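You operate a simulated robot arm through the tools that you are given. There is no shell and no other tool.

The job below is to be done with a simulated two-armed robot. You get a single attempt, and the scene is never put back.

JOB
Park the carriage clamped at P, unthreaded and with the air shut.
Fine: grip open before the carriage moves, first slider back; leave the other rolls and controls as they are.

The check looks at the end state, three seconds after you hand in, the way a careful person would. Anything else that was tipped, shoved, dropped, spilled or broken makes it a failure.

ROBOT AND FRAMES
Two 7-joint arms with fingered hands on one trunk that stands fixed in place. Base frame: the origin is at the foot of the trunk, x ahead of it, y to its left, z up. Units: m, rad, N and s.
The left shoulder is at [0.021, 0.208, 1.273], the right one opposite. With the tool pointing down near the work surface each hand reaches from about 0.1 to 0.78 m from the base axis, measured 20 degrees to its own side. Payload 5 kg a hand.
Tool frame (each hand has its own): the origin (TCP) lies between the finger pads and is the grasp point; the fingertips stand 0.048 m ahead of it; z points along the fingers, y is the line along which they close. The gripper opens to 0.16 m; its body begins 0.056 m behind the TCP. The gripper is a hand of 4 fingers: y runs from the thumb to the fingers, the wrist lies at [-0.026, -0.142, -0.252] in the tool frame, and closing takes about 1.5 s.
Orientation is told as [roll, pitch, yaw] about the base's x, y, z axes, in that order, counted from this pose: with the fingers straight down and the wrist toward the robot, the tool's x, y and z point along [0, 1, 0], [1, 0, 0] and [0, 0, -1] of the base frame.

CONTROLS
- The arms move only by the tool apply_moves. It takes "left_targets", "right_targets" or both (then of equal length, played together; a hand with none holds still); each is text: rows parted by semicolons, each of 6 numbers parted by spaces: the shift along the tool's x, y, z in m, then the turn, a rotation vector about the tool's x, y, z in rad. In form: x y z ax ay az; .... A call has 1 to 20 rows; each row is the pose to reach, as a shift and turn from the pose commanded when the call began, along the tool's axes at that moment. "left_grip" and "right_grip" are, for a hand that has rows, the finger opening in m, from 0 to 0.16, set as the call begins (left out, the last holds). Rows are played at 5 a second. More than 0.05 m and 0.15 rad between two rows, or a gripper value outside its range, and nothing of the call is played. A pose out of reach is approached as far as the arm can. The call stops where the force on the tool passes 90 N (or 10 N more than at its start, if that is more) or the arm is blocked; 0.2 s more then pass. Each finger travels about 0.108 m/s and halts on what it meets, pressing with about 31 N; the grip force reading is that of the motor and also rises with nothing between the fingers. The clock runs only during rows and for 0.2 s after the last one: add rows that repeat a pose to give the fingers time. The reply holds the time, the measured pose of the TCP, the force on the tool along the base axes, the opening and the grip force, in the units named above and with some noise, with the torque about the TCP (base axes, N m) and any sound that the robot's microphone picked up, and new pictures: "show" is both (left out), scene, wrist or none (wrist: the cameras of the hands that moved).
- Cameras (640 x 400 px; columns grow to the right, rows downward): "scene" is now at [0.0921, 0.0028, 1.445]; the picture's right is [0.04, -1.00, -0.00], its down [-0.72, -0.03, -0.69] and it looks along [0.69, 0.03, -0.72] (base axes); focal length 256 px, centre (320, 200). "left" rides on the left gripper at [-0.087, -0.133, -0.189] in its tool frame; the picture's right is [-0.83, -0.26, 0.49], its down [0.51, -0.71, 0.49] and it looks along [0.22, 0.66, 0.72] (tool axes); focal length 238 px, centre (320, 200). "right" rides on the right gripper at [0.087, -0.133, -0.189] in its tool frame; the picture's right is [-0.83, 0.26, -0.49], its down [-0.51, -0.71, 0.49] and it looks along [-0.22, 0.66, 0.72] (tool axes); focal length 238 px, centre (320, 200). There is no depth. A picture from a camera that has moved, and an enlarged one, comes with that camera's place and axes in the base frame and with its lens.
- lift_body(by): moves the trunk up (or, below 0, down) by that many m; the arms and the scene camera ride with it, the base frame stays. It gives what a move gives, with no picture.
- set_fingers(index, middle, ring, thumb_bend, thumb_turn, hand): sets how far each is bent, from 0 (flat) to 1 (curled in); at 0.3 the hand is open as for a grip, at 0.7 the pads meet at the TCP. One left out holds its place. A second passes; each finger stops where it meets its share of the squeeze, and holds until it gets a number again. A gripper value or a shape takes the hand back. It gives what a move gives, with no picture; readings hold the bend of each and the force on the fingers (four entries, about 0 where the hand has none), thumb and palm. thumb_turn goes from beside the hand (0) to across from the fingers (1), as for a grip.
- preshape(shape, hand): the hand has 4 fingers and takes this shape, open, in about a second: jaw (thumb against the fingers, like two jaws); tri (thumb and two fingers); tip (a fingertip pinch); poke (one finger out to press); point (the index stretched); flat (the hand flat); cup (the hand cupped); fist (a fist). The gripper value then closes the fingers along that shape, each until it touches; the sizes above hold for jaw. It gives what a move gives, with no picture.
- head_to(pan, tilt): turns the head with the scene camera to pan (to the left, within 1.501 rad either way) and tilt (down, from -0.506 to 1.204), counted from straight ahead of the robot. It gives what a move gives, and a new picture of the scene camera.
- enlarge(camera, box): a new picture of the part [left, top, right, bottom] of that camera's present view, enlarged. The clock stands still meanwhile.
- close_job(): hands the job in; it is judged then, once.

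Nothing tells you positions but the pictures and the camera data. Unless the task says otherwise, let go and move clear before handing in.

The tools are called by a JSON object that holds its "method" and its "body". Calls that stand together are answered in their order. apply_moves: Moves the arms, as the interface text tells. Its arguments: {"type":"object","properties":{"left_targets":{"type":"string"},"left_grip":{"type":"number"},"right_targets":{"type":"string"},"right_grip":{"type":"number"},"show":{"type":"string","enum":["both","scene","wrist","none"]}},"required":[]} The other tools are called the same way: lift_body (by) moves the trunk up or down; preshape (shape, hand) gives the hand a shape; set_fingers (index, middle, ring, thumb_bend, thumb_turn, hand) moves the fingers one by one; head_to (pan, tilt) turns the head that bears the scene camera; enlarge (camera, box) takes an enlarged picture of a part of a camera's view; close_job () hands the job in.

At the start:

```text
time_s: 0.0
left_tcp_pos: [0.7561, 0.1396, 1.1507]
left_orientation: [-0.001, -0.001, -0.001]
left_ft_force: [-0.9, -0.1, 0.2]
left_ft_torque: [0.01, -0.03, 0.0]
left_finger_gap: 0.1594
left_finger_force: 0.1
left_shape: jaw
left_bend: [0.3, 0.3, 0.3, 0.3, 0.98]
left_finger forces: [0.0, 0.0, 0.1, 0.0, 0.0, 0.0]
right_tcp_pos: [0.6538, -0.3879, 1.1605]
right_orientation: [-0.001, -0.001, -0.001]
right_ft_force: [0.4, 0.5, 0.0]
right_ft_torque: [-0.03, -0.01, 0.01]
right_finger_gap: 0.1596
right_finger_force: 0.0
right_shape: jaw
right_bend: [0.3, 0.3, 0.3, 0.3, 0.98]
right_finger forces: [0.1, 0.1, 0.0, 0.0, 0.0, 0.0]
trunk travel left (down, up): [-0.275, 0.415]
head pan, tilt (commanded): [0.044, 0.803]
```

scene: 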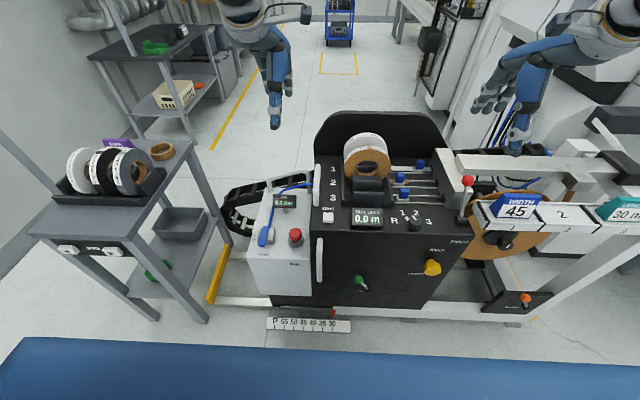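
right: 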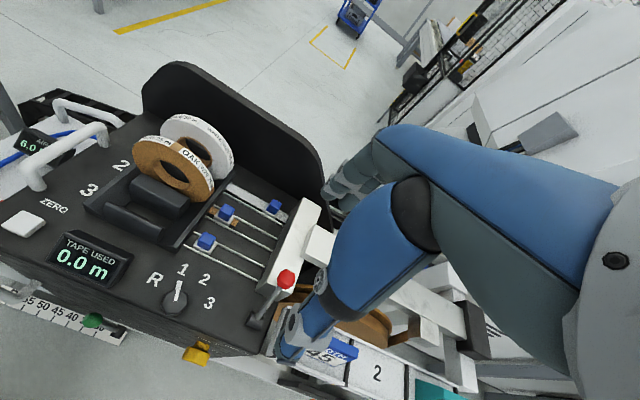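
left: 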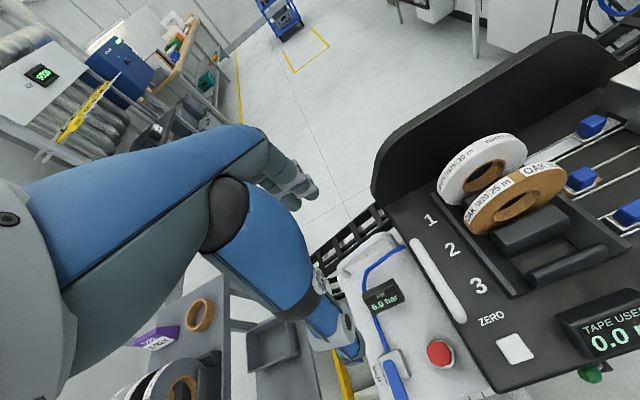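

I see a tape-dispensing carriage on a rail with a scale (P, 65…30), an air valve with gauge, sliders 1–3, a selector knob, a clamp knob and levers. I'll look closer before moving anything.

{"method": "enlarge", "body": {"camera": "scene", "box": [300, 130, 480, 240]}}

{"method": "enlarge", "body": {"camera": "scene", "box": [210, 170, 370, 345]}}

{"method": "enlarge", "body": {"camera": "scene", "box": [340, 220, 560, 345]}}

{"method": "enlarge", "body": {"camera": "scene", "box": [440, 140, 640, 265]}}

{"method": "enlarge", "body": {"camera": "right", "box": [0, 50, 320, 400]}}

{"method": "enlarge", "body": {"camera": "left", "box": [320, 60, 640, 400]}}

```text
3.56 times, centred on (390, 185) of scene
camera zoom: at [0.0921, 0.0028, 1.445], right [0.04, -1.0, 0.0], down [-0.72, -0.03, -0.69], along [0.69, 0.03, -0.72], focal length 911 px, centre (71, 253)
```

zoom: 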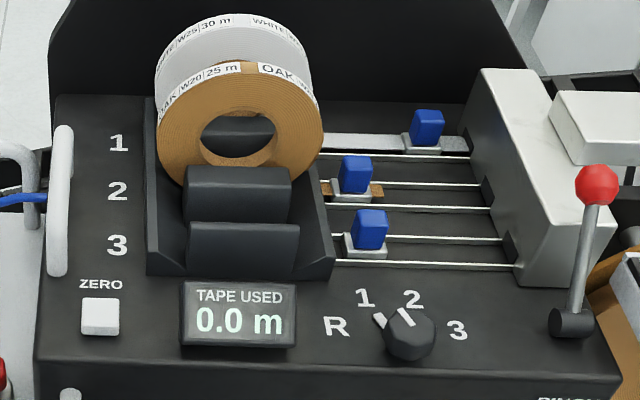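

```text
2.29 times, centred on (290, 258) of scene
camera zoom: at [0.0921, 0.0028, 1.445], right [0.04, -1.0, 0.0], down [-0.72, -0.03, -0.69], along [0.69, 0.03, -0.72], focal length 586 px, centre (389, 69)
```

zoom: 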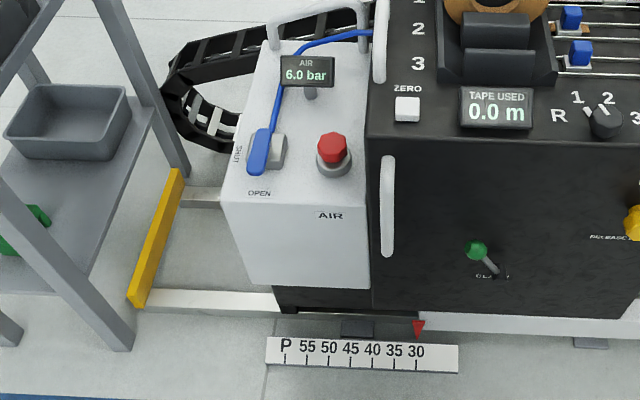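

```text
2.91 times, centred on (450, 282) of scene
camera zoom: at [0.0921, 0.0028, 1.445], right [0.04, -1.0, 0.0], down [-0.72, -0.03, -0.69], along [0.69, 0.03, -0.72], focal length 746 px, centre (-58, -40)
```

zoom: 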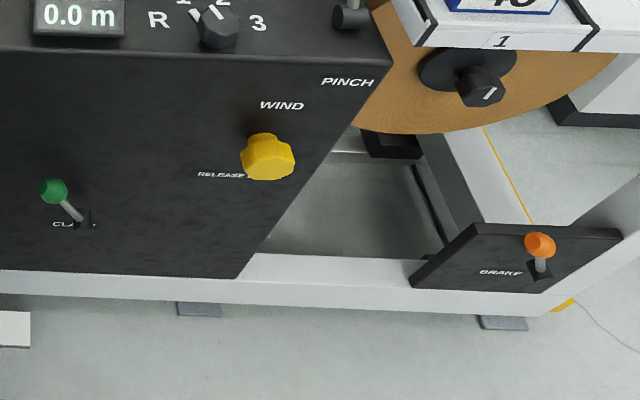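

```text
3.20 times, centred on (540, 202) of scene
camera zoom: at [0.0921, 0.0028, 1.445], right [0.04, -1.0, 0.0], down [-0.72, -0.03, -0.69], along [0.69, 0.03, -0.72], focal length 820 px, centre (-384, 192)
```

zoom: 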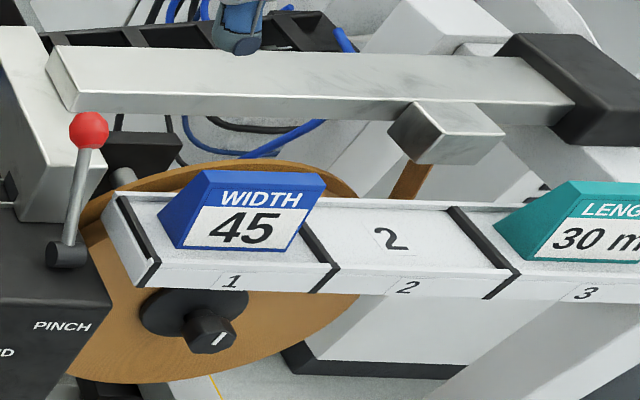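

```text
1.14 times, centred on (160, 225) of right
camera zoom: at [0.522, -0.3008, 1.3511], right [0.26, -0.83, 0.49], down [-0.71, -0.51, -0.49], along [0.66, -0.22, -0.72], focal length 272 px, centre (503, 171)
```

zoom: 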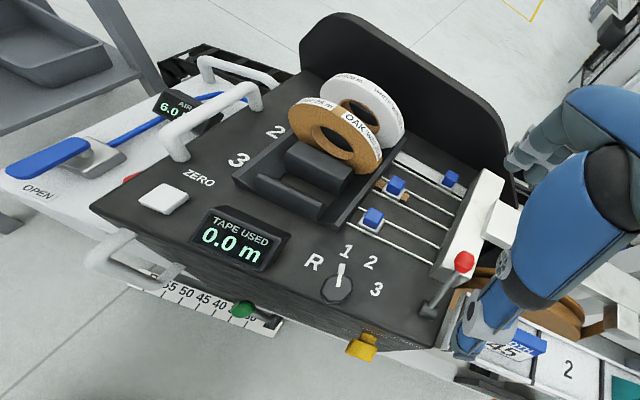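

```text
1.18 times, centred on (480, 230) of left
camera zoom: at [0.6246, 0.053, 1.3396], right [-0.26, -0.83, -0.49], down [-0.71, 0.51, -0.49], along [0.66, 0.22, -0.72], focal length 280 px, centre (132, 165)
```

zoom: 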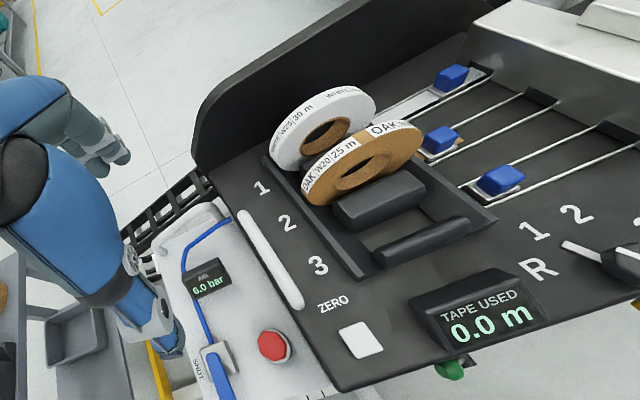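

The console is at about x 0.59–0.95, top at z ≈ 0.80, and its pointer is at 30 on the scale; the AIR valve seems to be at OPEN and slider 1 is forward. I'll zoom in tighter on the labels before deciding.

{"method": "enlarge", "body": {"camera": "scene", "box": [400, 225, 480, 285]}}

{"method": "enlarge", "body": {"camera": "scene", "box": [330, 260, 400, 310]}}

{"method": "enlarge", "body": {"camera": "scene", "box": [240, 180, 340, 260]}}

{"method": "enlarge", "body": {"camera": "scene", "box": [255, 295, 365, 345]}}

{"method": "enlarge", "body": {"camera": "right", "box": [180, 170, 360, 370]}}

{"method": "enlarge", "body": {"camera": "scene", "box": [395, 140, 535, 230]}}

```text
6.67 times, centred on (440, 255) of scene
camera zoom: at [0.0921, 0.0028, 1.445], right [0.04, -1.0, 0.0], down [-0.72, -0.03, -0.69], along [0.69, 0.03, -0.72], focal length 1709 px, centre (-480, -167)
```

zoom: 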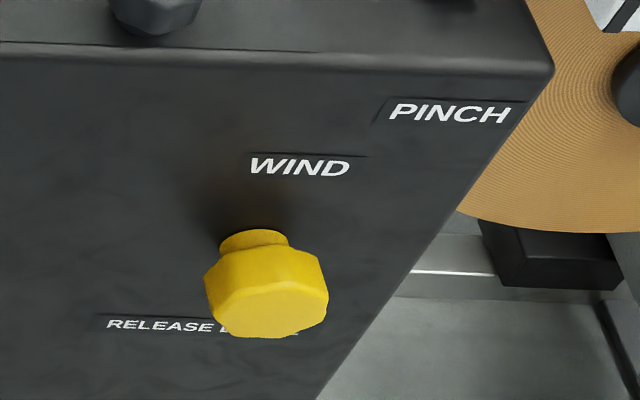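

```text
8.00 times, centred on (365, 285) of scene
camera zoom: at [0.0921, 0.0028, 1.445], right [0.04, -1.0, 0.0], down [-0.72, -0.03, -0.69], along [0.69, 0.03, -0.72], focal length 2051 px, centre (-40, -480)
```

zoom: 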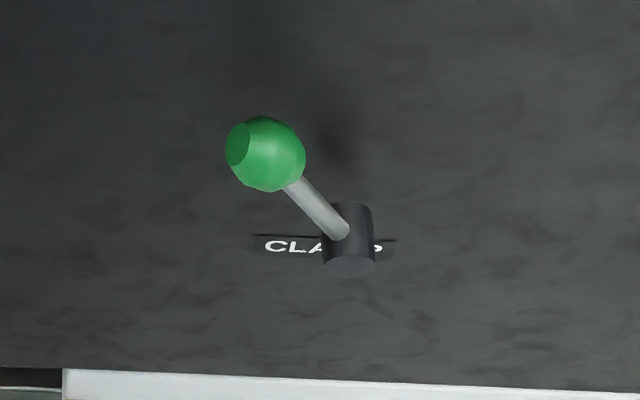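

```text
5.00 times, centred on (290, 220) of scene
camera zoom: at [0.0921, 0.0028, 1.445], right [0.04, -1.0, 0.0], down [-0.72, -0.03, -0.69], along [0.69, 0.03, -0.72], focal length 1282 px, centre (470, 100)
```

zoom: 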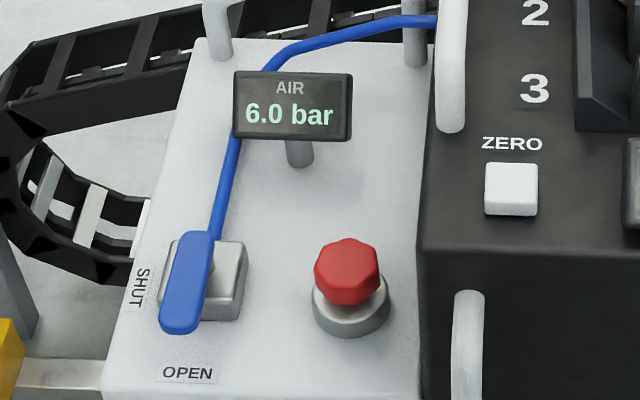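

```text
5.82 times, centred on (310, 320) of scene
camera zoom: at [0.0921, 0.0028, 1.445], right [0.04, -1.0, 0.0], down [-0.72, -0.03, -0.69], along [0.69, 0.03, -0.72], focal length 1491 px, centre (378, -498)
```

zoom: 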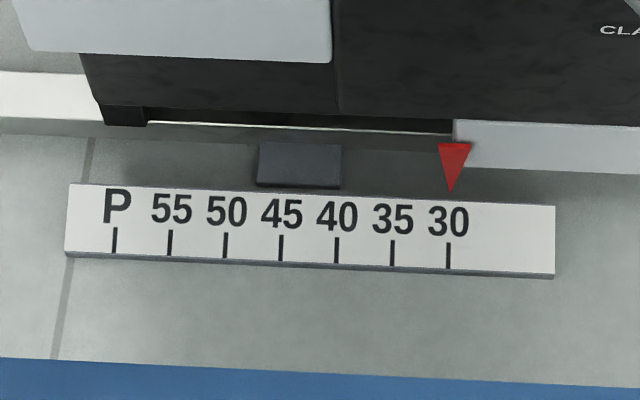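

```text
2.00 times, centred on (270, 270) of right
camera zoom: at [0.522, -0.3008, 1.3511], right [0.26, -0.83, 0.49], down [-0.71, -0.51, -0.49], along [0.66, -0.22, -0.72], focal length 477 px, centre (420, 60)
```

zoom: 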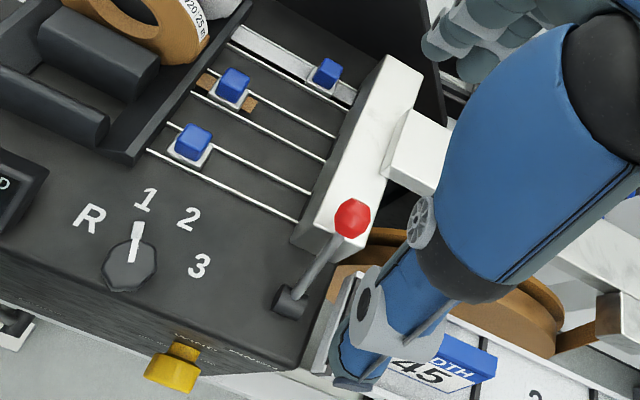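

```text
4.44 times, centred on (465, 185) of scene
camera zoom: at [0.0921, 0.0028, 1.445], right [0.04, -1.0, 0.0], down [-0.72, -0.03, -0.69], along [0.69, 0.03, -0.72], focal length 1139 px, centre (-324, 267)
```

zoom: 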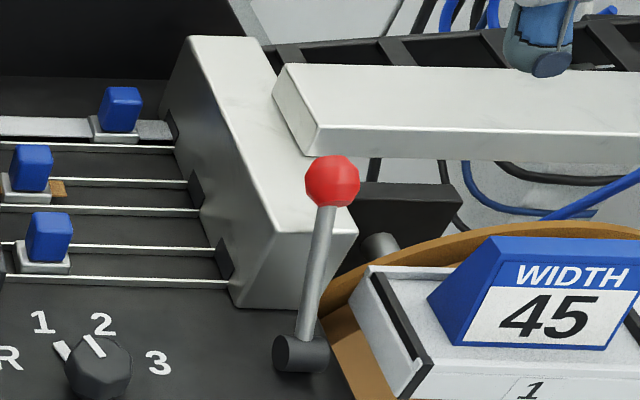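

The pinch lever leans away from me and the tape under slider 1 runs into the white block. I'll turn the head to look at the right part of the machine and then at the left part.

{"method": "head_to", "body": {"pan": -0.5, "tilt": 0.75}}

{"method": "enlarge", "body": {"camera": "scene", "box": [220, 100, 460, 250]}}

{"method": "head_to", "body": {"pan": 0.35, "tilt": 0.95}}

```text
time_s: 1.0
left_tcp_pos: [0.7568, 0.1409, 1.1499]
left_orientation: [0.0, -0.001, -0.001]
left_ft_force: [0.7, 0.2, 0.0]
left_ft_torque: [0.01, 0.0, -0.02]
left_finger_gap: 0.1597
left_finger_force: 0.1
left_shape: jaw
left_bend: [0.3, 0.3, 0.3, 0.3, 0.98]
left_finger forces: [0.0, 0.0, 0.0, 0.1, 0.0, 0.0]
right_tcp_pos: [0.6539, -0.3856, 1.1598]
right_orientation: [0.0, 0.001, -0.001]
right_ft_force: [-0.2, 0.4, -0.2]
right_ft_torque: [-0.01, -0.02, -0.02]
right_finger_gap: 0.1593
right_finger_force: 0.0
right_shape: jaw
right_bend: [0.3, 0.3, 0.3, 0.3, 0.98]
right_finger forces: [0.0, 0.0, 0.0, 0.0, 0.1, 0.0]
trunk travel left (down, up): [-0.275, 0.415]
head pan, tilt (commanded): [-0.499, 0.75]
camera scene: at [0.0845, -0.0403, 1.4494], right [-0.48, -0.88, 0.0], down [-0.6, 0.33, -0.73], along [0.64, -0.35, -0.68], focal length 256 px, centre (320, 200)
```

scene: 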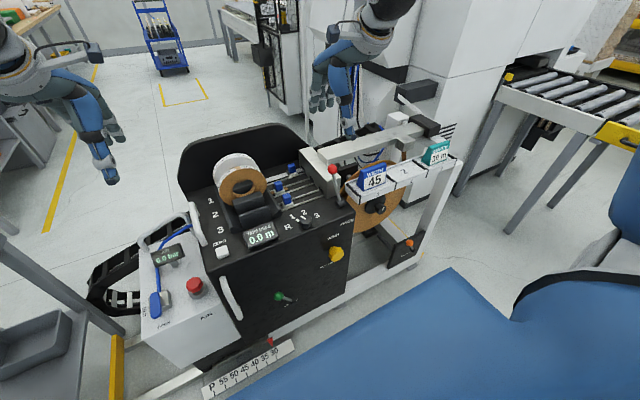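

```text
2.67 times, centred on (340, 175) of scene
camera zoom: at [0.0845, -0.0403, 1.4494], right [-0.48, -0.88, 0.0], down [-0.6, 0.33, -0.73], along [0.64, -0.35, -0.68], focal length 684 px, centre (267, 267)
```

zoom: 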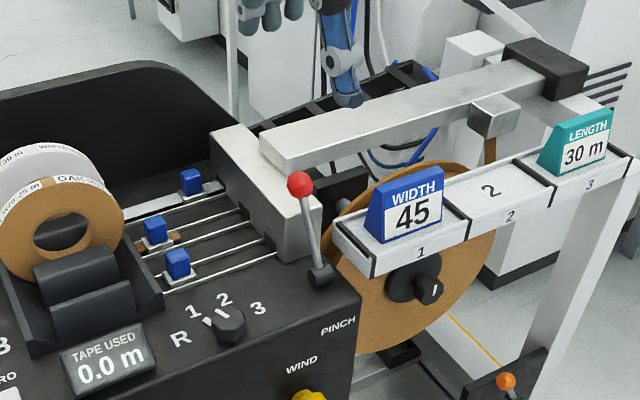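

```text
time_s: 2.1
left_tcp_pos: [0.7561, 0.1404, 1.15]
left_orientation: [0.0, -0.001, 0.001]
left_ft_force: [0.4, -1.3, -0.1]
left_ft_torque: [0.02, -0.01, 0.03]
left_finger_gap: 0.16
left_finger_force: 0.0
left_shape: jaw
left_bend: [0.3, 0.3, 0.3, 0.3, 0.98]
left_finger forces: [0.1, 0.1, 0.0, 0.0, 0.1, 0.0]
right_tcp_pos: [0.655, -0.3871, 1.1616]
right_orientation: [0.001, 0.001, -0.001]
right_ft_force: [-0.2, 0.4, 0.5]
right_ft_torque: [0.02, 0.01, -0.01]
right_finger_gap: 0.1594
right_finger_force: 0.1
right_shape: jaw
right_bend: [0.3, 0.3, 0.3, 0.3, 0.98]
right_finger forces: [0.0, 0.0, 0.0, 0.0, 0.0, 0.0]
trunk travel left (down, up): [-0.275, 0.415]
head pan, tilt (commanded): [0.351, 0.949]
camera scene: at [0.08, 0.0243, 1.4339], right [0.34, -0.94, 0.0], down [-0.76, -0.28, -0.58], along [0.55, 0.2, -0.81], focal length 256 px, centre (320, 200)
```

scene: 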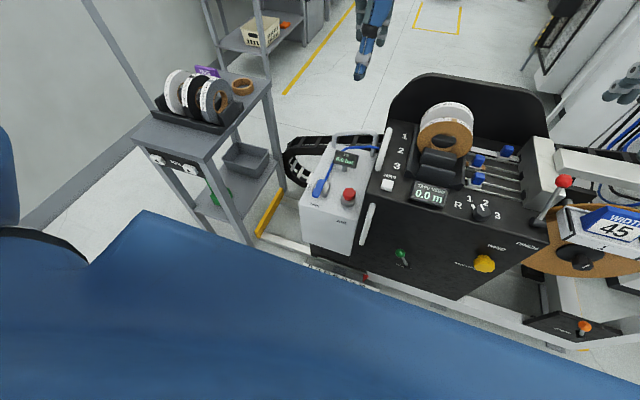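

The views so far show the whole layout; the blue mass in front is my own body. I'll zoom hard into the pinch lever/white block area from the head and right wrist.

{"method": "head_to", "body": {"pan": -0.4, "tilt": 0.7}}

{"method": "enlarge", "body": {"camera": "scene", "box": [310, 130, 400, 200]}}

{"method": "enlarge", "body": {"camera": "right", "box": [210, 170, 310, 270]}}

{"method": "enlarge", "body": {"camera": "left", "box": [540, 60, 640, 160]}}

```text
time_s: 3.2
left_tcp_pos: [0.7565, 0.1407, 1.1506]
left_orientation: [0.001, 0.001, 0.0]
left_ft_force: [0.2, 0.8, 0.0]
left_ft_torque: [-0.02, 0.01, 0.04]
left_finger_gap: 0.1595
left_finger_force: 0.1
left_shape: jaw
left_bend: [0.3, 0.3, 0.3, 0.3, 0.98]
left_finger forces: [0.1, 0.1, 0.1, 0.1, 0.0, 0.1]
right_tcp_pos: [0.6548, -0.3875, 1.1598]
right_orientation: [-0.001, 0.0, -0.001]
right_ft_force: [0.5, 0.0, 0.0]
right_ft_torque: [0.0, 0.04, 0.01]
right_finger_gap: 0.1593
right_finger_force: 0.0
right_shape: jaw
right_bend: [0.3, 0.3, 0.3, 0.3, 0.98]
right_finger forces: [0.0, 0.0, 0.1, 0.0, 0.0, 0.0]
trunk travel left (down, up): [-0.275, 0.415]
head pan, tilt (commanded): [-0.4, 0.7]
camera scene: at [0.0899, -0.0336, 1.4536], right [-0.39, -0.92, 0.0], down [-0.59, 0.25, -0.76], along [0.7, -0.3, -0.64], focal length 256 px, centre (320, 200)
```

scene: 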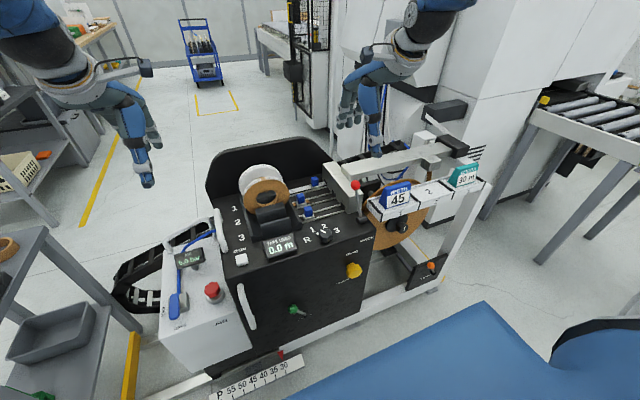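

```text
5.71 times, centred on (355, 165) of scene
camera zoom: at [0.0899, -0.0336, 1.4536], right [-0.39, -0.92, 0.0], down [-0.59, 0.25, -0.76], along [0.7, -0.3, -0.64], focal length 1465 px, centre (120, 400)
```

zoom: 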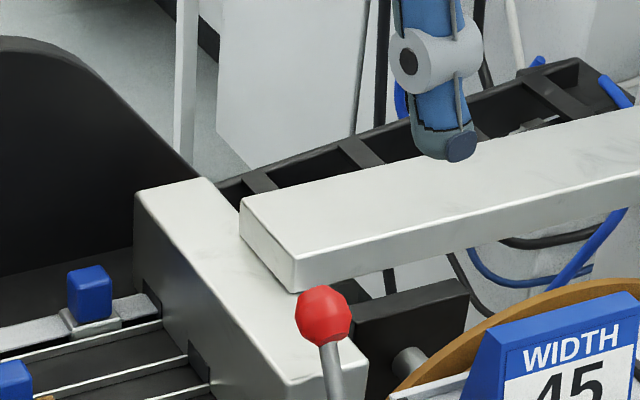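

```text
4.00 times, centred on (260, 220) of right
camera zoom: at [0.522, -0.3008, 1.3511], right [0.26, -0.83, 0.49], down [-0.71, -0.51, -0.49], along [0.66, -0.22, -0.72], focal length 953 px, centre (560, 120)
```

zoom: 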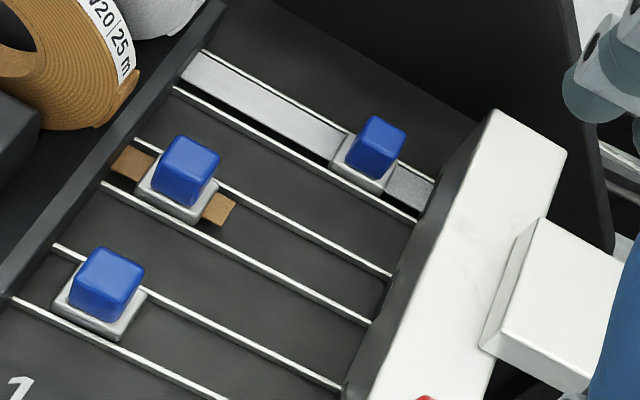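

```text
4.00 times, centred on (590, 110) of left
camera zoom: at [0.6246, 0.053, 1.3396], right [-0.26, -0.83, -0.49], down [-0.71, 0.51, -0.49], along [0.66, 0.22, -0.72], focal length 953 px, centre (-760, 560)
```

zoom: 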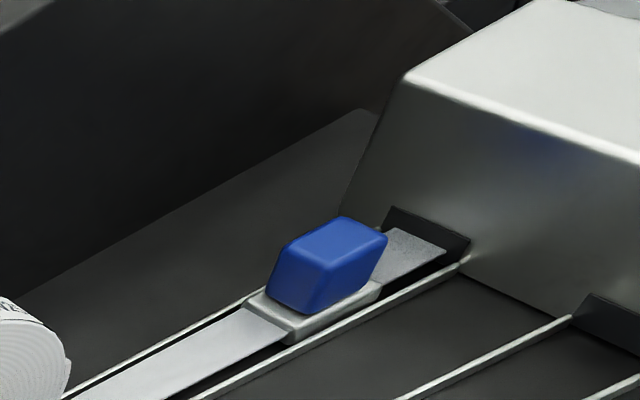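

The white tape runs under slider 1 into the slot of the white pinch block. Before touching the lever I want to see the right side of that block, so I swing the right hand out and turn it to look left.

{"method": "apply_moves", "body": {"right_targets": "-0.033 -0.022 0 0 0 -0.1; -0.066 -0.044 0 0 0 -0.2; -0.099 -0.066 0 0 0 -0.3; -0.132 -0.088 0 0 0 -0.4; -0.165 -0.11 0 0 0 -0.5; -0.198 -0.132 0 0 0 -0.6; -0.232 -0.154 0 0 0 -0.7; -0.232 -0.154 0 0 0 -0.8", "show": "wrist"}}

```text
time_s: 5.0
left_tcp_pos: [0.7579, 0.1411, 1.148]
left_orientation: [0.0, 0.001, 0.0]
left_ft_force: [0.2, 0.1, -1.0]
left_ft_torque: [-0.03, 0.0, 0.01]
left_finger_gap: 0.1593
left_finger_force: 0.1
left_shape: jaw
left_bend: [0.3, 0.3, 0.3, 0.3, 0.98]
left_finger forces: [0.0, 0.1, 0.0, 0.0, 0.0, 0.1]
right_tcp_pos: [0.4993, -0.6202, 1.1601]
right_orientation: [0.002, 0.0, 0.802]
right_ft_force: [-0.1, -0.1, -0.8]
right_ft_torque: [-0.06, 0.06, 0.01]
right_finger_gap: 0.1598
right_finger_force: 0.0
right_shape: jaw
right_bend: [0.3, 0.3, 0.3, 0.3, 0.97]
right_finger forces: [0.0, 0.1, 0.1, 0.1, 0.1, 0.0]
trunk travel left (down, up): [-0.275, 0.415]
head pan, tilt (commanded): [-0.4, 0.7]
camera right: at [0.3458, -0.6551, 1.3507], right [0.78, -0.4, 0.49], down [-0.13, -0.86, -0.49], along [0.61, 0.32, -0.72], focal length 238 px, centre (320, 200)
```

right: 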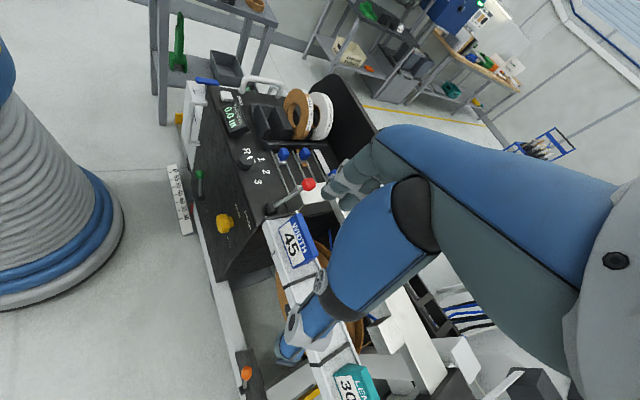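

{"method": "enlarge", "body": {"camera": "right", "box": [200, 130, 370, 300]}}

{"method": "enlarge", "body": {"camera": "scene", "box": [310, 150, 430, 240]}}

{"method": "enlarge", "body": {"camera": "scene", "box": [330, 170, 390, 210]}}

```text
2.35 times, centred on (285, 215) of right
camera zoom: at [0.3458, -0.6551, 1.3507], right [0.78, -0.4, 0.49], down [-0.13, -0.86, -0.49], along [0.61, 0.32, -0.72], focal length 561 px, centre (402, 165)
```

zoom: 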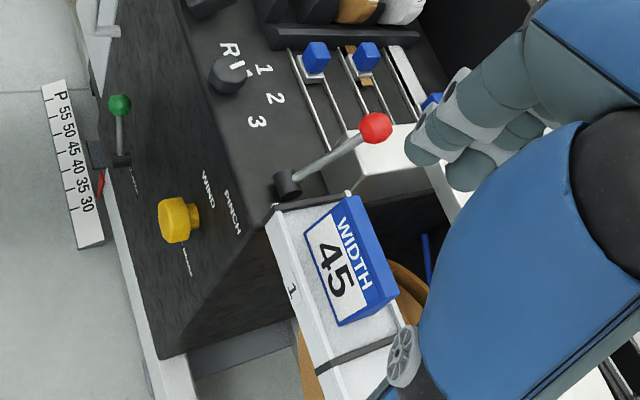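

```text
4.44 times, centred on (370, 195) of scene
camera zoom: at [0.0905, -0.0335, 1.4536], right [-0.39, -0.92, 0.0], down [-0.59, 0.25, -0.76], along [0.7, -0.3, -0.64], focal length 1139 px, centre (98, 222)
```

zoom: 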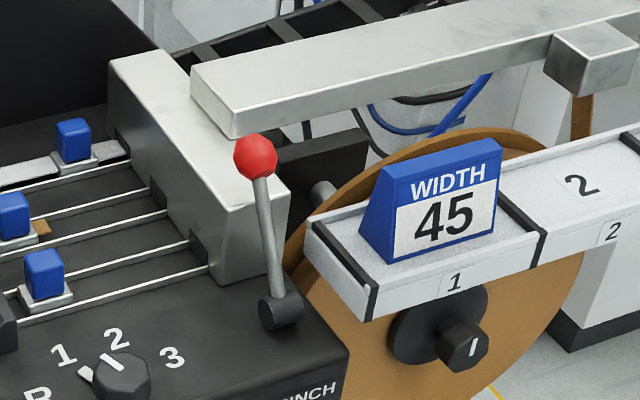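

```text
10.00 times, centred on (360, 190) of scene
camera zoom: at [0.0905, -0.0335, 1.4536], right [-0.39, -0.92, 0.0], down [-0.59, 0.25, -0.76], along [0.7, -0.3, -0.64], focal length 2563 px, centre (-80, 300)
```

zoom: 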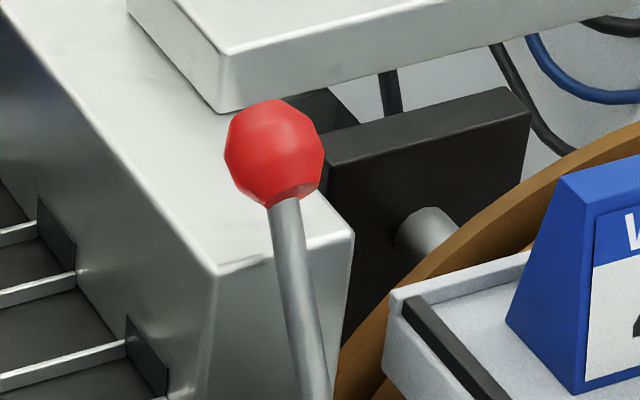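

{"method": "enlarge", "body": {"camera": "right", "box": [230, 190, 290, 240]}}

{"method": "enlarge", "body": {"camera": "right", "box": [180, 150, 260, 210]}}

{"method": "enlarge", "body": {"camera": "right", "box": [230, 130, 310, 190]}}

{"method": "enlarge", "body": {"camera": "scene", "box": [400, 240, 450, 290]}}

```text
8.00 times, centred on (260, 215) of right
camera zoom: at [0.3458, -0.6551, 1.3507], right [0.78, -0.4, 0.49], down [-0.13, -0.86, -0.49], along [0.61, 0.32, -0.72], focal length 1907 px, centre (800, 80)
```

zoom: 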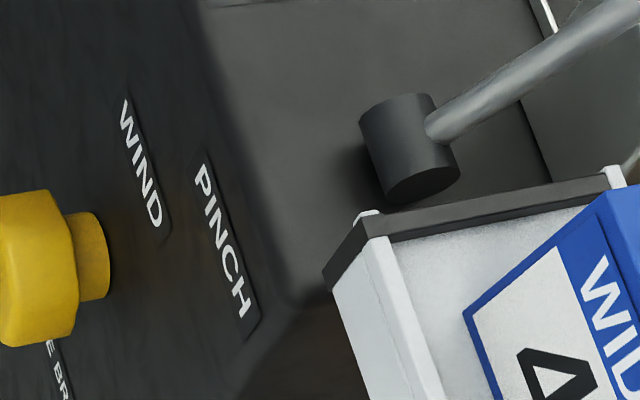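

```text
6.67 times, centred on (220, 180) of right
camera zoom: at [0.3458, -0.6551, 1.3507], right [0.78, -0.4, 0.49], down [-0.13, -0.86, -0.49], along [0.61, 0.32, -0.72], focal length 1589 px, centre (987, 333)
```

zoom: 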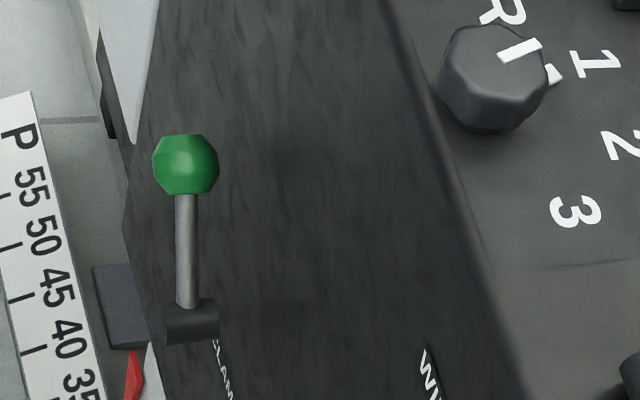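

```text
6.67 times, centred on (270, 160) of right
camera zoom: at [0.3458, -0.6551, 1.3507], right [0.78, -0.4, 0.49], down [-0.13, -0.86, -0.49], along [0.61, 0.32, -0.72], focal length 1589 px, centre (653, 467)
```

zoom: 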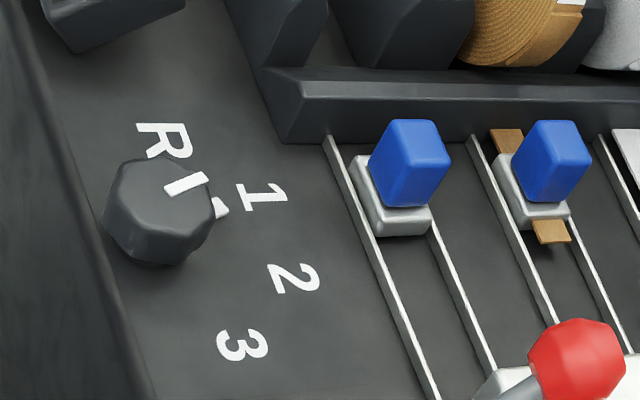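

```text
8.00 times, centred on (425, 265) of scene
camera zoom: at [0.0905, -0.0335, 1.4536], right [-0.39, -0.92, 0.0], down [-0.59, 0.25, -0.76], along [0.7, -0.3, -0.64], focal length 2051 px, centre (-520, -320)
```

zoom: 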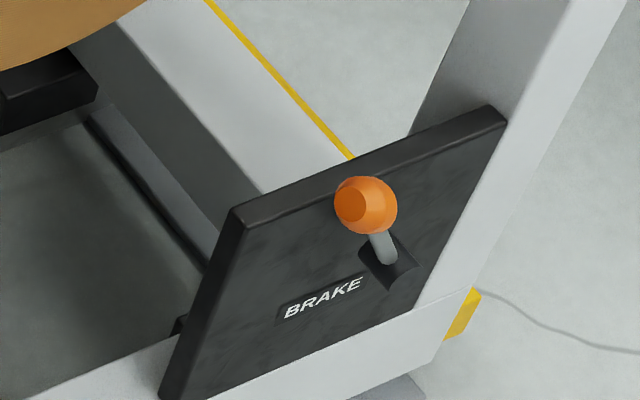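

The two levers work alike: the pinch lever pivots about y (ball at roughly [0.699, -0.427, 0.916], leaning away), the green clamp lever pivots about x (knob at roughly [0.546, -0.121, 0.552]). I bring the right hand back over the pinch ball with a narrower opening.

{"method": "apply_moves", "body": {"right_targets": "0 0.035 0.015 0 0 0.1; -0.001 0.07 0.03 0 0 0.2; -0.001 0.106 0.045 0 0 0.3; -0.002 0.141 0.06 0 0 0.4; -0.002 0.177 0.075 0 0 0.5; -0.003 0.212 0.09 0 0 0.6; -0.003 0.247 0.105 0 0 0.7; -0.004 0.283 0.12 0 0 0.8; -0.004 0.283 0.13 0 0 0.8", "right_grip": 0.08}}

{"method": "head_to", "body": {"pan": -0.4, "tilt": 0.8}}

{"method": "enlarge", "body": {"camera": "scene", "box": [290, 100, 430, 190]}}

```text
time_s: 7.0
left_tcp_pos: [0.7561, 0.1386, 1.1509]
left_orientation: [0.003, 0.002, 0.001]
left_ft_force: [-0.3, -1.7, 0.8]
left_ft_torque: [0.14, -0.05, 0.04]
left_finger_gap: 0.1595
left_finger_force: 0.0
left_shape: jaw
left_bend: [0.3, 0.3, 0.3, 0.3, 0.98]
left_finger forces: [0.1, 0.0, 0.0, 0.1, 0.0, 0.0]
right_tcp_pos: [0.7, -0.4196, 1.0312]
right_orientation: [0.002, 0.0, -0.002]
right_ft_force: [-0.3, -1.0, -0.6]
right_ft_torque: [0.16, -0.03, 0.05]
right_finger_gap: 0.0804
right_finger_force: 0.1
right_shape: jaw
right_bend: [0.74, 0.45, 0.42, 0.69, 1.0]
right_finger forces: [0.1, 0.1, 0.1, 0.1, 0.0, 0.1]
trunk travel left (down, up): [-0.275, 0.415]
head pan, tilt (commanded): [-0.4, 0.7]
camera scene: at [0.089, -0.0358, 1.4536], right [-0.39, -0.92, 0.0], down [-0.59, 0.25, -0.76], along [0.7, -0.3, -0.64], focal length 256 px, centre (320, 200)
camera right: at [0.5673, -0.3338, 1.2205], right [0.26, -0.84, 0.48], down [-0.71, -0.5, -0.49], along [0.66, -0.22, -0.72], focal length 238 px, centre (320, 200)
```

scene: 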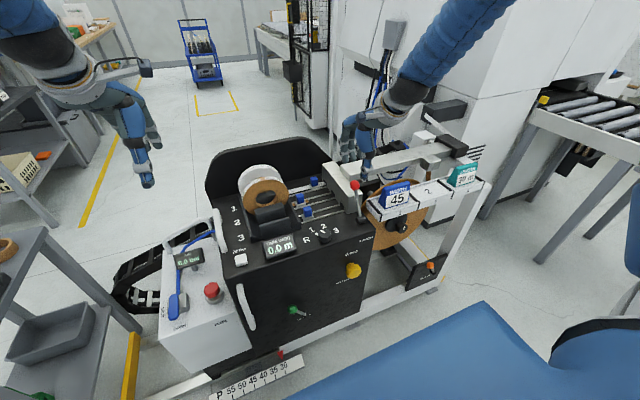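
right: 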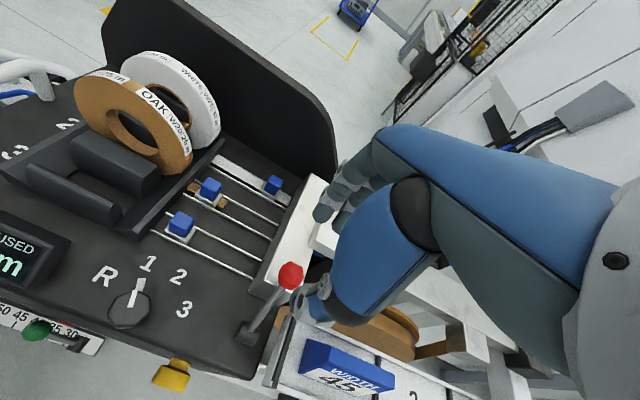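

```text
time_s: 7.7
left_tcp_pos: [0.7569, 0.1408, 1.1506]
left_orientation: [0.0, 0.0, -0.002]
left_ft_force: [-0.7, -0.1, 0.6]
left_ft_torque: [-0.02, 0.03, 0.0]
left_finger_gap: 0.1595
left_finger_force: 0.1
left_shape: jaw
left_bend: [0.3, 0.3, 0.3, 0.3, 0.98]
left_finger forces: [0.0, 0.0, 0.0, 0.0, 0.0, 0.0]
right_tcp_pos: [0.7021, -0.4177, 1.0293]
right_orientation: [0.0, -0.001, -0.001]
right_ft_force: [-0.9, 0.2, 1.0]
right_ft_torque: [-0.05, 0.01, 0.0]
right_finger_gap: 0.0803
right_finger_force: 0.0
right_shape: jaw
right_bend: [0.74, 0.45, 0.42, 0.69, 1.0]
right_finger forces: [0.0, 0.0, 0.0, 0.0, 0.0, 0.1]
trunk travel left (down, up): [-0.275, 0.415]
head pan, tilt (commanded): [-0.4, 0.799]
camera scene: at [0.0862, -0.0318, 1.4454], right [-0.39, -0.92, 0.0], down [-0.66, 0.28, -0.7], along [0.64, -0.27, -0.72], focal length 256 px, centre (320, 200)
```

scene: 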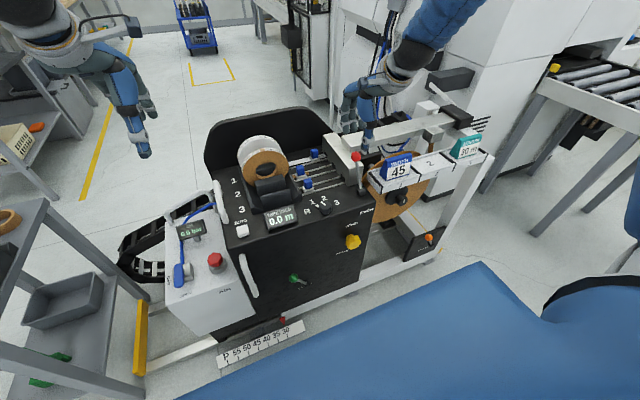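

```text
4.44 times, centred on (360, 145) of scene
camera zoom: at [0.0862, -0.0318, 1.4454], right [-0.39, -0.92, 0.0], down [-0.66, 0.28, -0.7], along [0.64, -0.27, -0.72], focal length 1139 px, centre (142, 444)
```

zoom: 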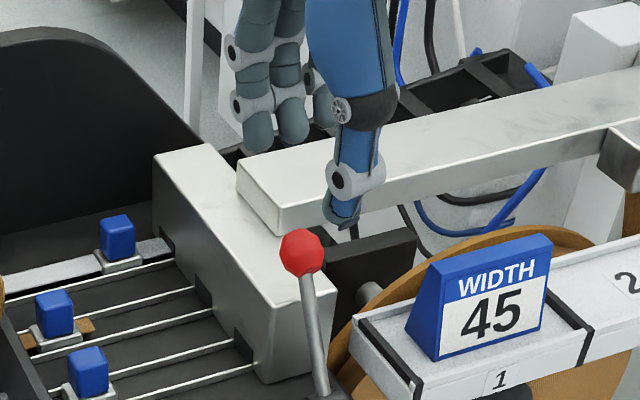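

The ball is at about [0.697, -0.421, 0.919], between thumb and fingers in x. I lower so the fingertips stand just behind the ball, keeping above the block.

{"method": "apply_moves", "body": {"right_targets": "0 0 0.03 0 0 0; 0 0 0.06 0 0 0; 0 0 0.075 0 0 0", "right_grip": 0.07}}

{"method": "enlarge", "body": {"camera": "scene", "box": [290, 100, 430, 190]}}

{"method": "enlarge", "body": {"camera": "right", "box": [220, 140, 420, 340]}}

```text
time_s: 8.5
left_tcp_pos: [0.757, 0.1404, 1.1504]
left_orientation: [-0.001, 0.001, 0.0]
left_ft_force: [0.5, -0.1, 0.1]
left_ft_torque: [0.05, 0.04, 0.01]
left_finger_gap: 0.1597
left_finger_force: 0.0
left_shape: jaw
left_bend: [0.3, 0.3, 0.3, 0.3, 0.98]
left_finger forces: [0.0, 0.0, 0.0, 0.0, 0.0, 0.0]
right_tcp_pos: [0.7017, -0.4192, 0.9556]
right_orientation: [0.0, 0.001, 0.001]
right_ft_force: [0.5, 0.0, 1.1]
right_ft_torque: [0.04, 0.02, 0.0]
right_finger_gap: 0.0703
right_finger_force: 0.0
right_shape: jaw
right_bend: [0.74, 0.47, 0.45, 0.72, 1.0]
right_finger forces: [0.0, 0.1, 0.0, 0.0, 0.0, 0.1]
trunk travel left (down, up): [-0.275, 0.415]
head pan, tilt (commanded): [-0.4, 0.799]
camera scene: at [0.0863, -0.0324, 1.4454], right [-0.39, -0.92, 0.0], down [-0.66, 0.28, -0.7], along [0.64, -0.27, -0.72], focal length 256 px, centre (320, 200)
camera right: at [0.5682, -0.3328, 1.146], right [0.26, -0.83, 0.49], down [-0.71, -0.51, -0.49], along [0.66, -0.22, -0.72], focal length 238 px, centre (320, 200)
```

scene: 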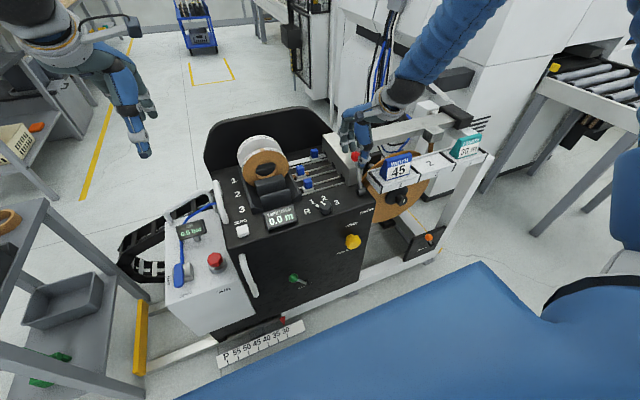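
right: 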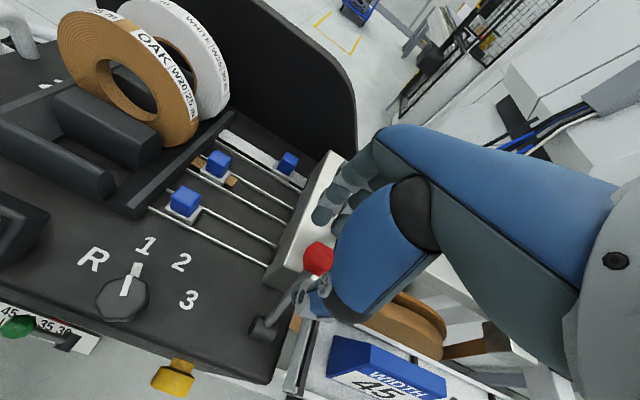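

```text
4.44 times, centred on (360, 145) of scene
camera zoom: at [0.0863, -0.0324, 1.4454], right [-0.39, -0.92, 0.0], down [-0.66, 0.28, -0.7], along [0.64, -0.27, -0.72], focal length 1139 px, centre (142, 444)
```

zoom: 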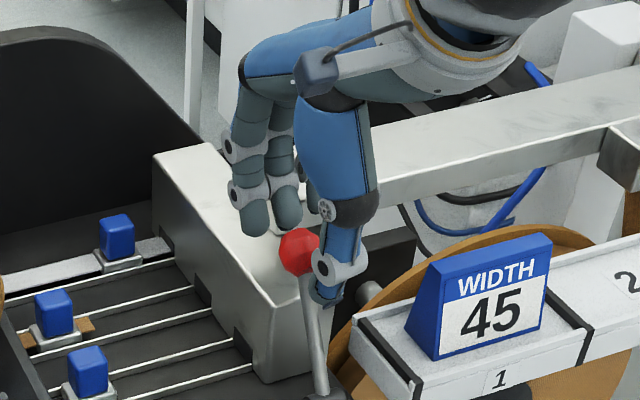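

```text
2.00 times, centred on (320, 240) of right
camera zoom: at [0.5682, -0.3328, 1.146], right [0.26, -0.83, 0.49], down [-0.71, -0.51, -0.49], along [0.66, -0.22, -0.72], focal length 477 px, centre (320, 120)
```

zoom: 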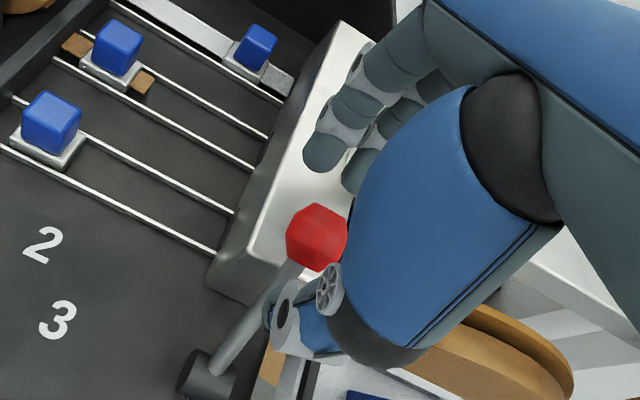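

The ball sits between fingers and thumb. I now draw the lever toward me along its arc.

{"method": "apply_moves", "body": {"right_targets": "0 -0.02 -0.005 0 0 0; 0 -0.04 -0.01 0 0 0; 0 -0.06 -0.015 0 0 0; 0 -0.08 -0.018 0 0 0; 0 -0.095 -0.018 0 0 0", "show": "none"}}

{"method": "enlarge", "body": {"camera": "scene", "box": [280, 100, 440, 210]}}

```text
time_s: 9.7
left_tcp_pos: [0.757, 0.1411, 1.1504]
left_orientation: [-0.001, -0.001, 0.001]
left_ft_force: [-0.1, 0.4, -0.7]
left_ft_torque: [0.01, -0.04, -0.02]
left_finger_gap: 0.1597
left_finger_force: 0.1
left_shape: jaw
left_bend: [0.3, 0.3, 0.3, 0.3, 0.98]
left_finger forces: [0.0, 0.0, 0.0, 0.1, 0.0, 0.0]
right_tcp_pos: [0.6053, -0.4209, 0.9744]
right_orientation: [-0.001, 0.0, 0.001]
right_ft_force: [-0.1, 0.2, -0.2]
right_ft_torque: [-0.04, -0.06, 0.02]
right_finger_gap: 0.0709
right_finger_force: 0.0
right_shape: jaw
right_bend: [0.74, 0.47, 0.45, 0.72, 1.0]
right_finger forces: [0.2, 0.0, 0.0, 0.0, 0.0, 0.0]
trunk travel left (down, up): [-0.275, 0.415]
head pan, tilt (commanded): [-0.4, 0.799]
```

```text
3.64 times, centred on (360, 155) of scene
camera zoom: at [0.0856, -0.032, 1.4454], right [-0.39, -0.92, 0.0], down [-0.66, 0.28, -0.7], along [0.64, -0.27, -0.72], focal length 932 px, centre (174, 364)
```

zoom: 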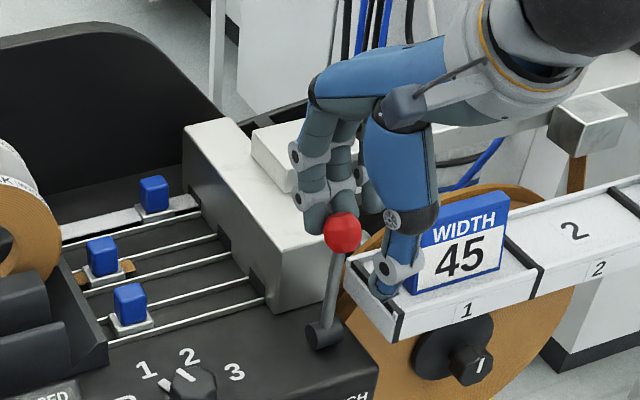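

The lever is at about vertical now with no force problem. I carry on to the near side.

{"method": "apply_moves", "body": {"right_targets": "0 -0.02 0.003 0 0 0; 0 -0.035 0.007 0 0 0; 0 -0.05 0.013 0 0 0; 0 -0.062 0.018 0 0 0; 0 -0.072 0.022 0 0 0", "show": "none"}}

{"method": "enlarge", "body": {"camera": "scene", "box": [280, 100, 440, 210]}}

```text
time_s: 10.9
left_tcp_pos: [0.7571, 0.1427, 1.15]
left_orientation: [0.0, 0.002, -0.001]
left_ft_force: [-0.4, 1.1, -0.4]
left_ft_torque: [0.0, 0.02, -0.01]
left_finger_gap: 0.1598
left_finger_force: 0.1
left_shape: jaw
left_bend: [0.3, 0.3, 0.3, 0.3, 0.98]
left_finger forces: [0.1, 0.0, 0.0, 0.0, 0.1, 0.0]
right_tcp_pos: [0.5355, -0.4193, 0.9513]
right_orientation: [0.002, -0.004, 0.001]
right_ft_force: [9.5, 0.6, 3.5]
right_ft_torque: [0.05, -0.45, 0.07]
right_finger_gap: 0.0741
right_finger_force: 0.0
right_shape: jaw
right_bend: [0.74, 0.46, 0.45, 0.72, 1.0]
right_finger forces: [6.0, 2.7, 0.1, 0.0, 0.1, 0.0]
trunk travel left (down, up): [-0.275, 0.415]
head pan, tilt (commanded): [-0.4, 0.799]
```

```text
3.64 times, centred on (360, 155) of scene
camera zoom: at [0.0868, -0.0319, 1.4454], right [-0.39, -0.92, 0.0], down [-0.66, 0.28, -0.7], along [0.64, -0.27, -0.72], focal length 932 px, centre (174, 364)
```

zoom: 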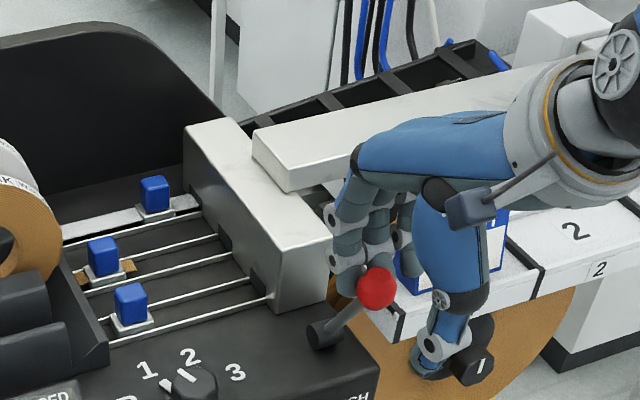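

The ball has come over to about x 0.567, mirror of where it was, and about 10 N now resists — it looks like the other stop. I press a touch more to be sure, then back off.

{"method": "apply_moves", "body": {"right_targets": "0 -0.004 0.002 0 0 0; 0 -0.008 0.004 0 0 0", "show": "none"}}

{"method": "apply_moves", "body": {"right_targets": "0 0.015 -0.005 0 0 0; 0 0.025 -0.02 0 0 0; 0 0.025 -0.06 0 0 0; 0 0.0 -0.1 0 0 0; -0.03 -0.03 -0.12 0 0 0; -0.07 -0.05 -0.14 0 0 0; -0.11 -0.07 -0.15 0 0 0"}}

{"method": "enlarge", "body": {"camera": "scene", "box": [280, 100, 440, 210]}}

```text
time_s: 11.5
left_tcp_pos: [0.7587, 0.1415, 1.1495]
left_orientation: [0.0, 0.0, -0.002]
left_ft_force: [0.3, 0.7, 0.7]
left_ft_torque: [0.0, 0.01, 0.02]
left_finger_gap: 0.1597
left_finger_force: 0.1
left_shape: jaw
left_bend: [0.3, 0.3, 0.3, 0.3, 0.98]
left_finger forces: [0.1, 0.0, 0.0, 0.0, 0.1, 0.0]
right_tcp_pos: [0.5268, -0.4184, 0.9485]
right_orientation: [0.001, -0.002, -0.001]
right_ft_force: [18.5, 0.4, 3.7]
right_ft_torque: [0.01, -0.76, 0.02]
right_finger_gap: 0.0782
right_finger_force: 0.0
right_shape: jaw
right_bend: [0.73, 0.45, 0.45, 0.72, 1.0]
right_finger forces: [10.5, 5.7, 0.0, 0.0, 0.0, 0.0]
trunk travel left (down, up): [-0.275, 0.415]
head pan, tilt (commanded): [-0.4, 0.799]
```

```text
time_s: 13.1
left_tcp_pos: [0.7565, 0.1384, 1.151]
left_orientation: [0.002, -0.001, 0.001]
left_ft_force: [0.9, -1.1, 0.7]
left_ft_torque: [0.16, -0.03, 0.05]
left_finger_gap: 0.1596
left_finger_force: 0.1
left_shape: jaw
left_bend: [0.3, 0.3, 0.3, 0.3, 0.98]
left_finger forces: [0.0, 0.0, 0.0, 0.1, 0.0, 0.0]
right_tcp_pos: [0.4694, -0.5373, 1.108]
right_orientation: [0.063, -0.049, -0.138]
right_ft_force: [-4.7, 3.3, -3.7]
right_ft_torque: [-0.25, -0.18, 0.31]
right_finger_gap: 0.0704
right_finger_force: 0.1
right_shape: jaw
right_bend: [0.74, 0.47, 0.45, 0.72, 1.0]
right_finger forces: [0.1, 0.1, 0.0, 0.0, 0.1, 0.1]
trunk travel left (down, up): [-0.275, 0.415]
head pan, tilt (commanded): [-0.4, 0.799]
camera scene: at [0.0847, -0.0341, 1.4454], right [-0.39, -0.92, 0.0], down [-0.66, 0.28, -0.7], along [0.64, -0.27, -0.72], focal length 256 px, centre (320, 200)
camera right: at [0.3393, -0.4443, 1.2955], right [0.12, -0.89, 0.45], down [-0.74, -0.38, -0.56], along [0.66, -0.27, -0.7], focal length 238 px, centre (320, 200)
```

scene: 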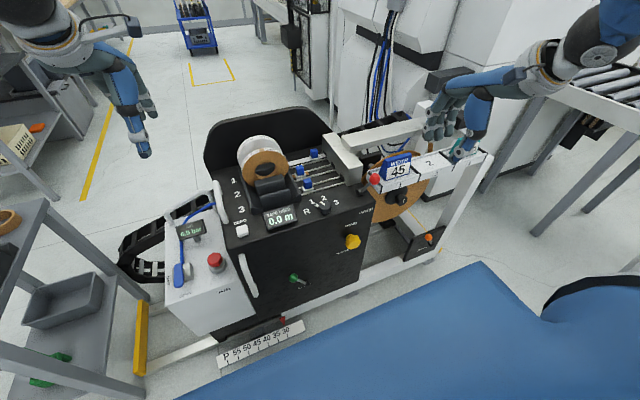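
right: 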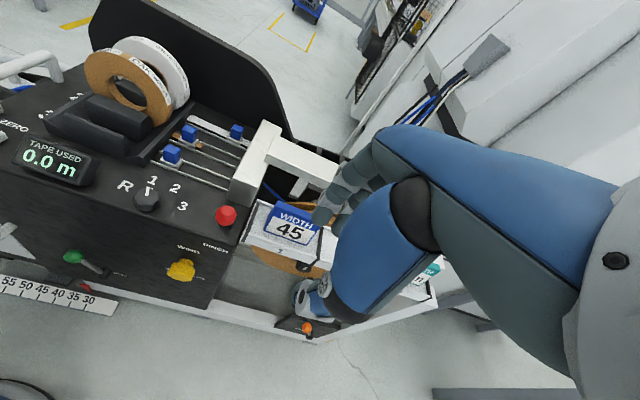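

```text
3.64 times, centred on (360, 155) of scene
camera zoom: at [0.0847, -0.0341, 1.4454], right [-0.39, -0.92, 0.0], down [-0.66, 0.28, -0.7], along [0.64, -0.27, -0.72], focal length 932 px, centre (174, 364)
```

zoom: 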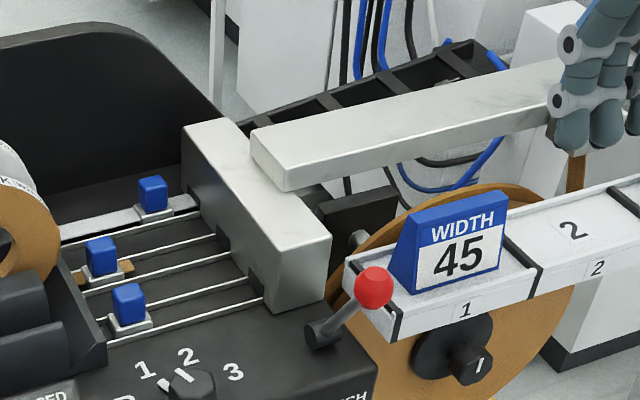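

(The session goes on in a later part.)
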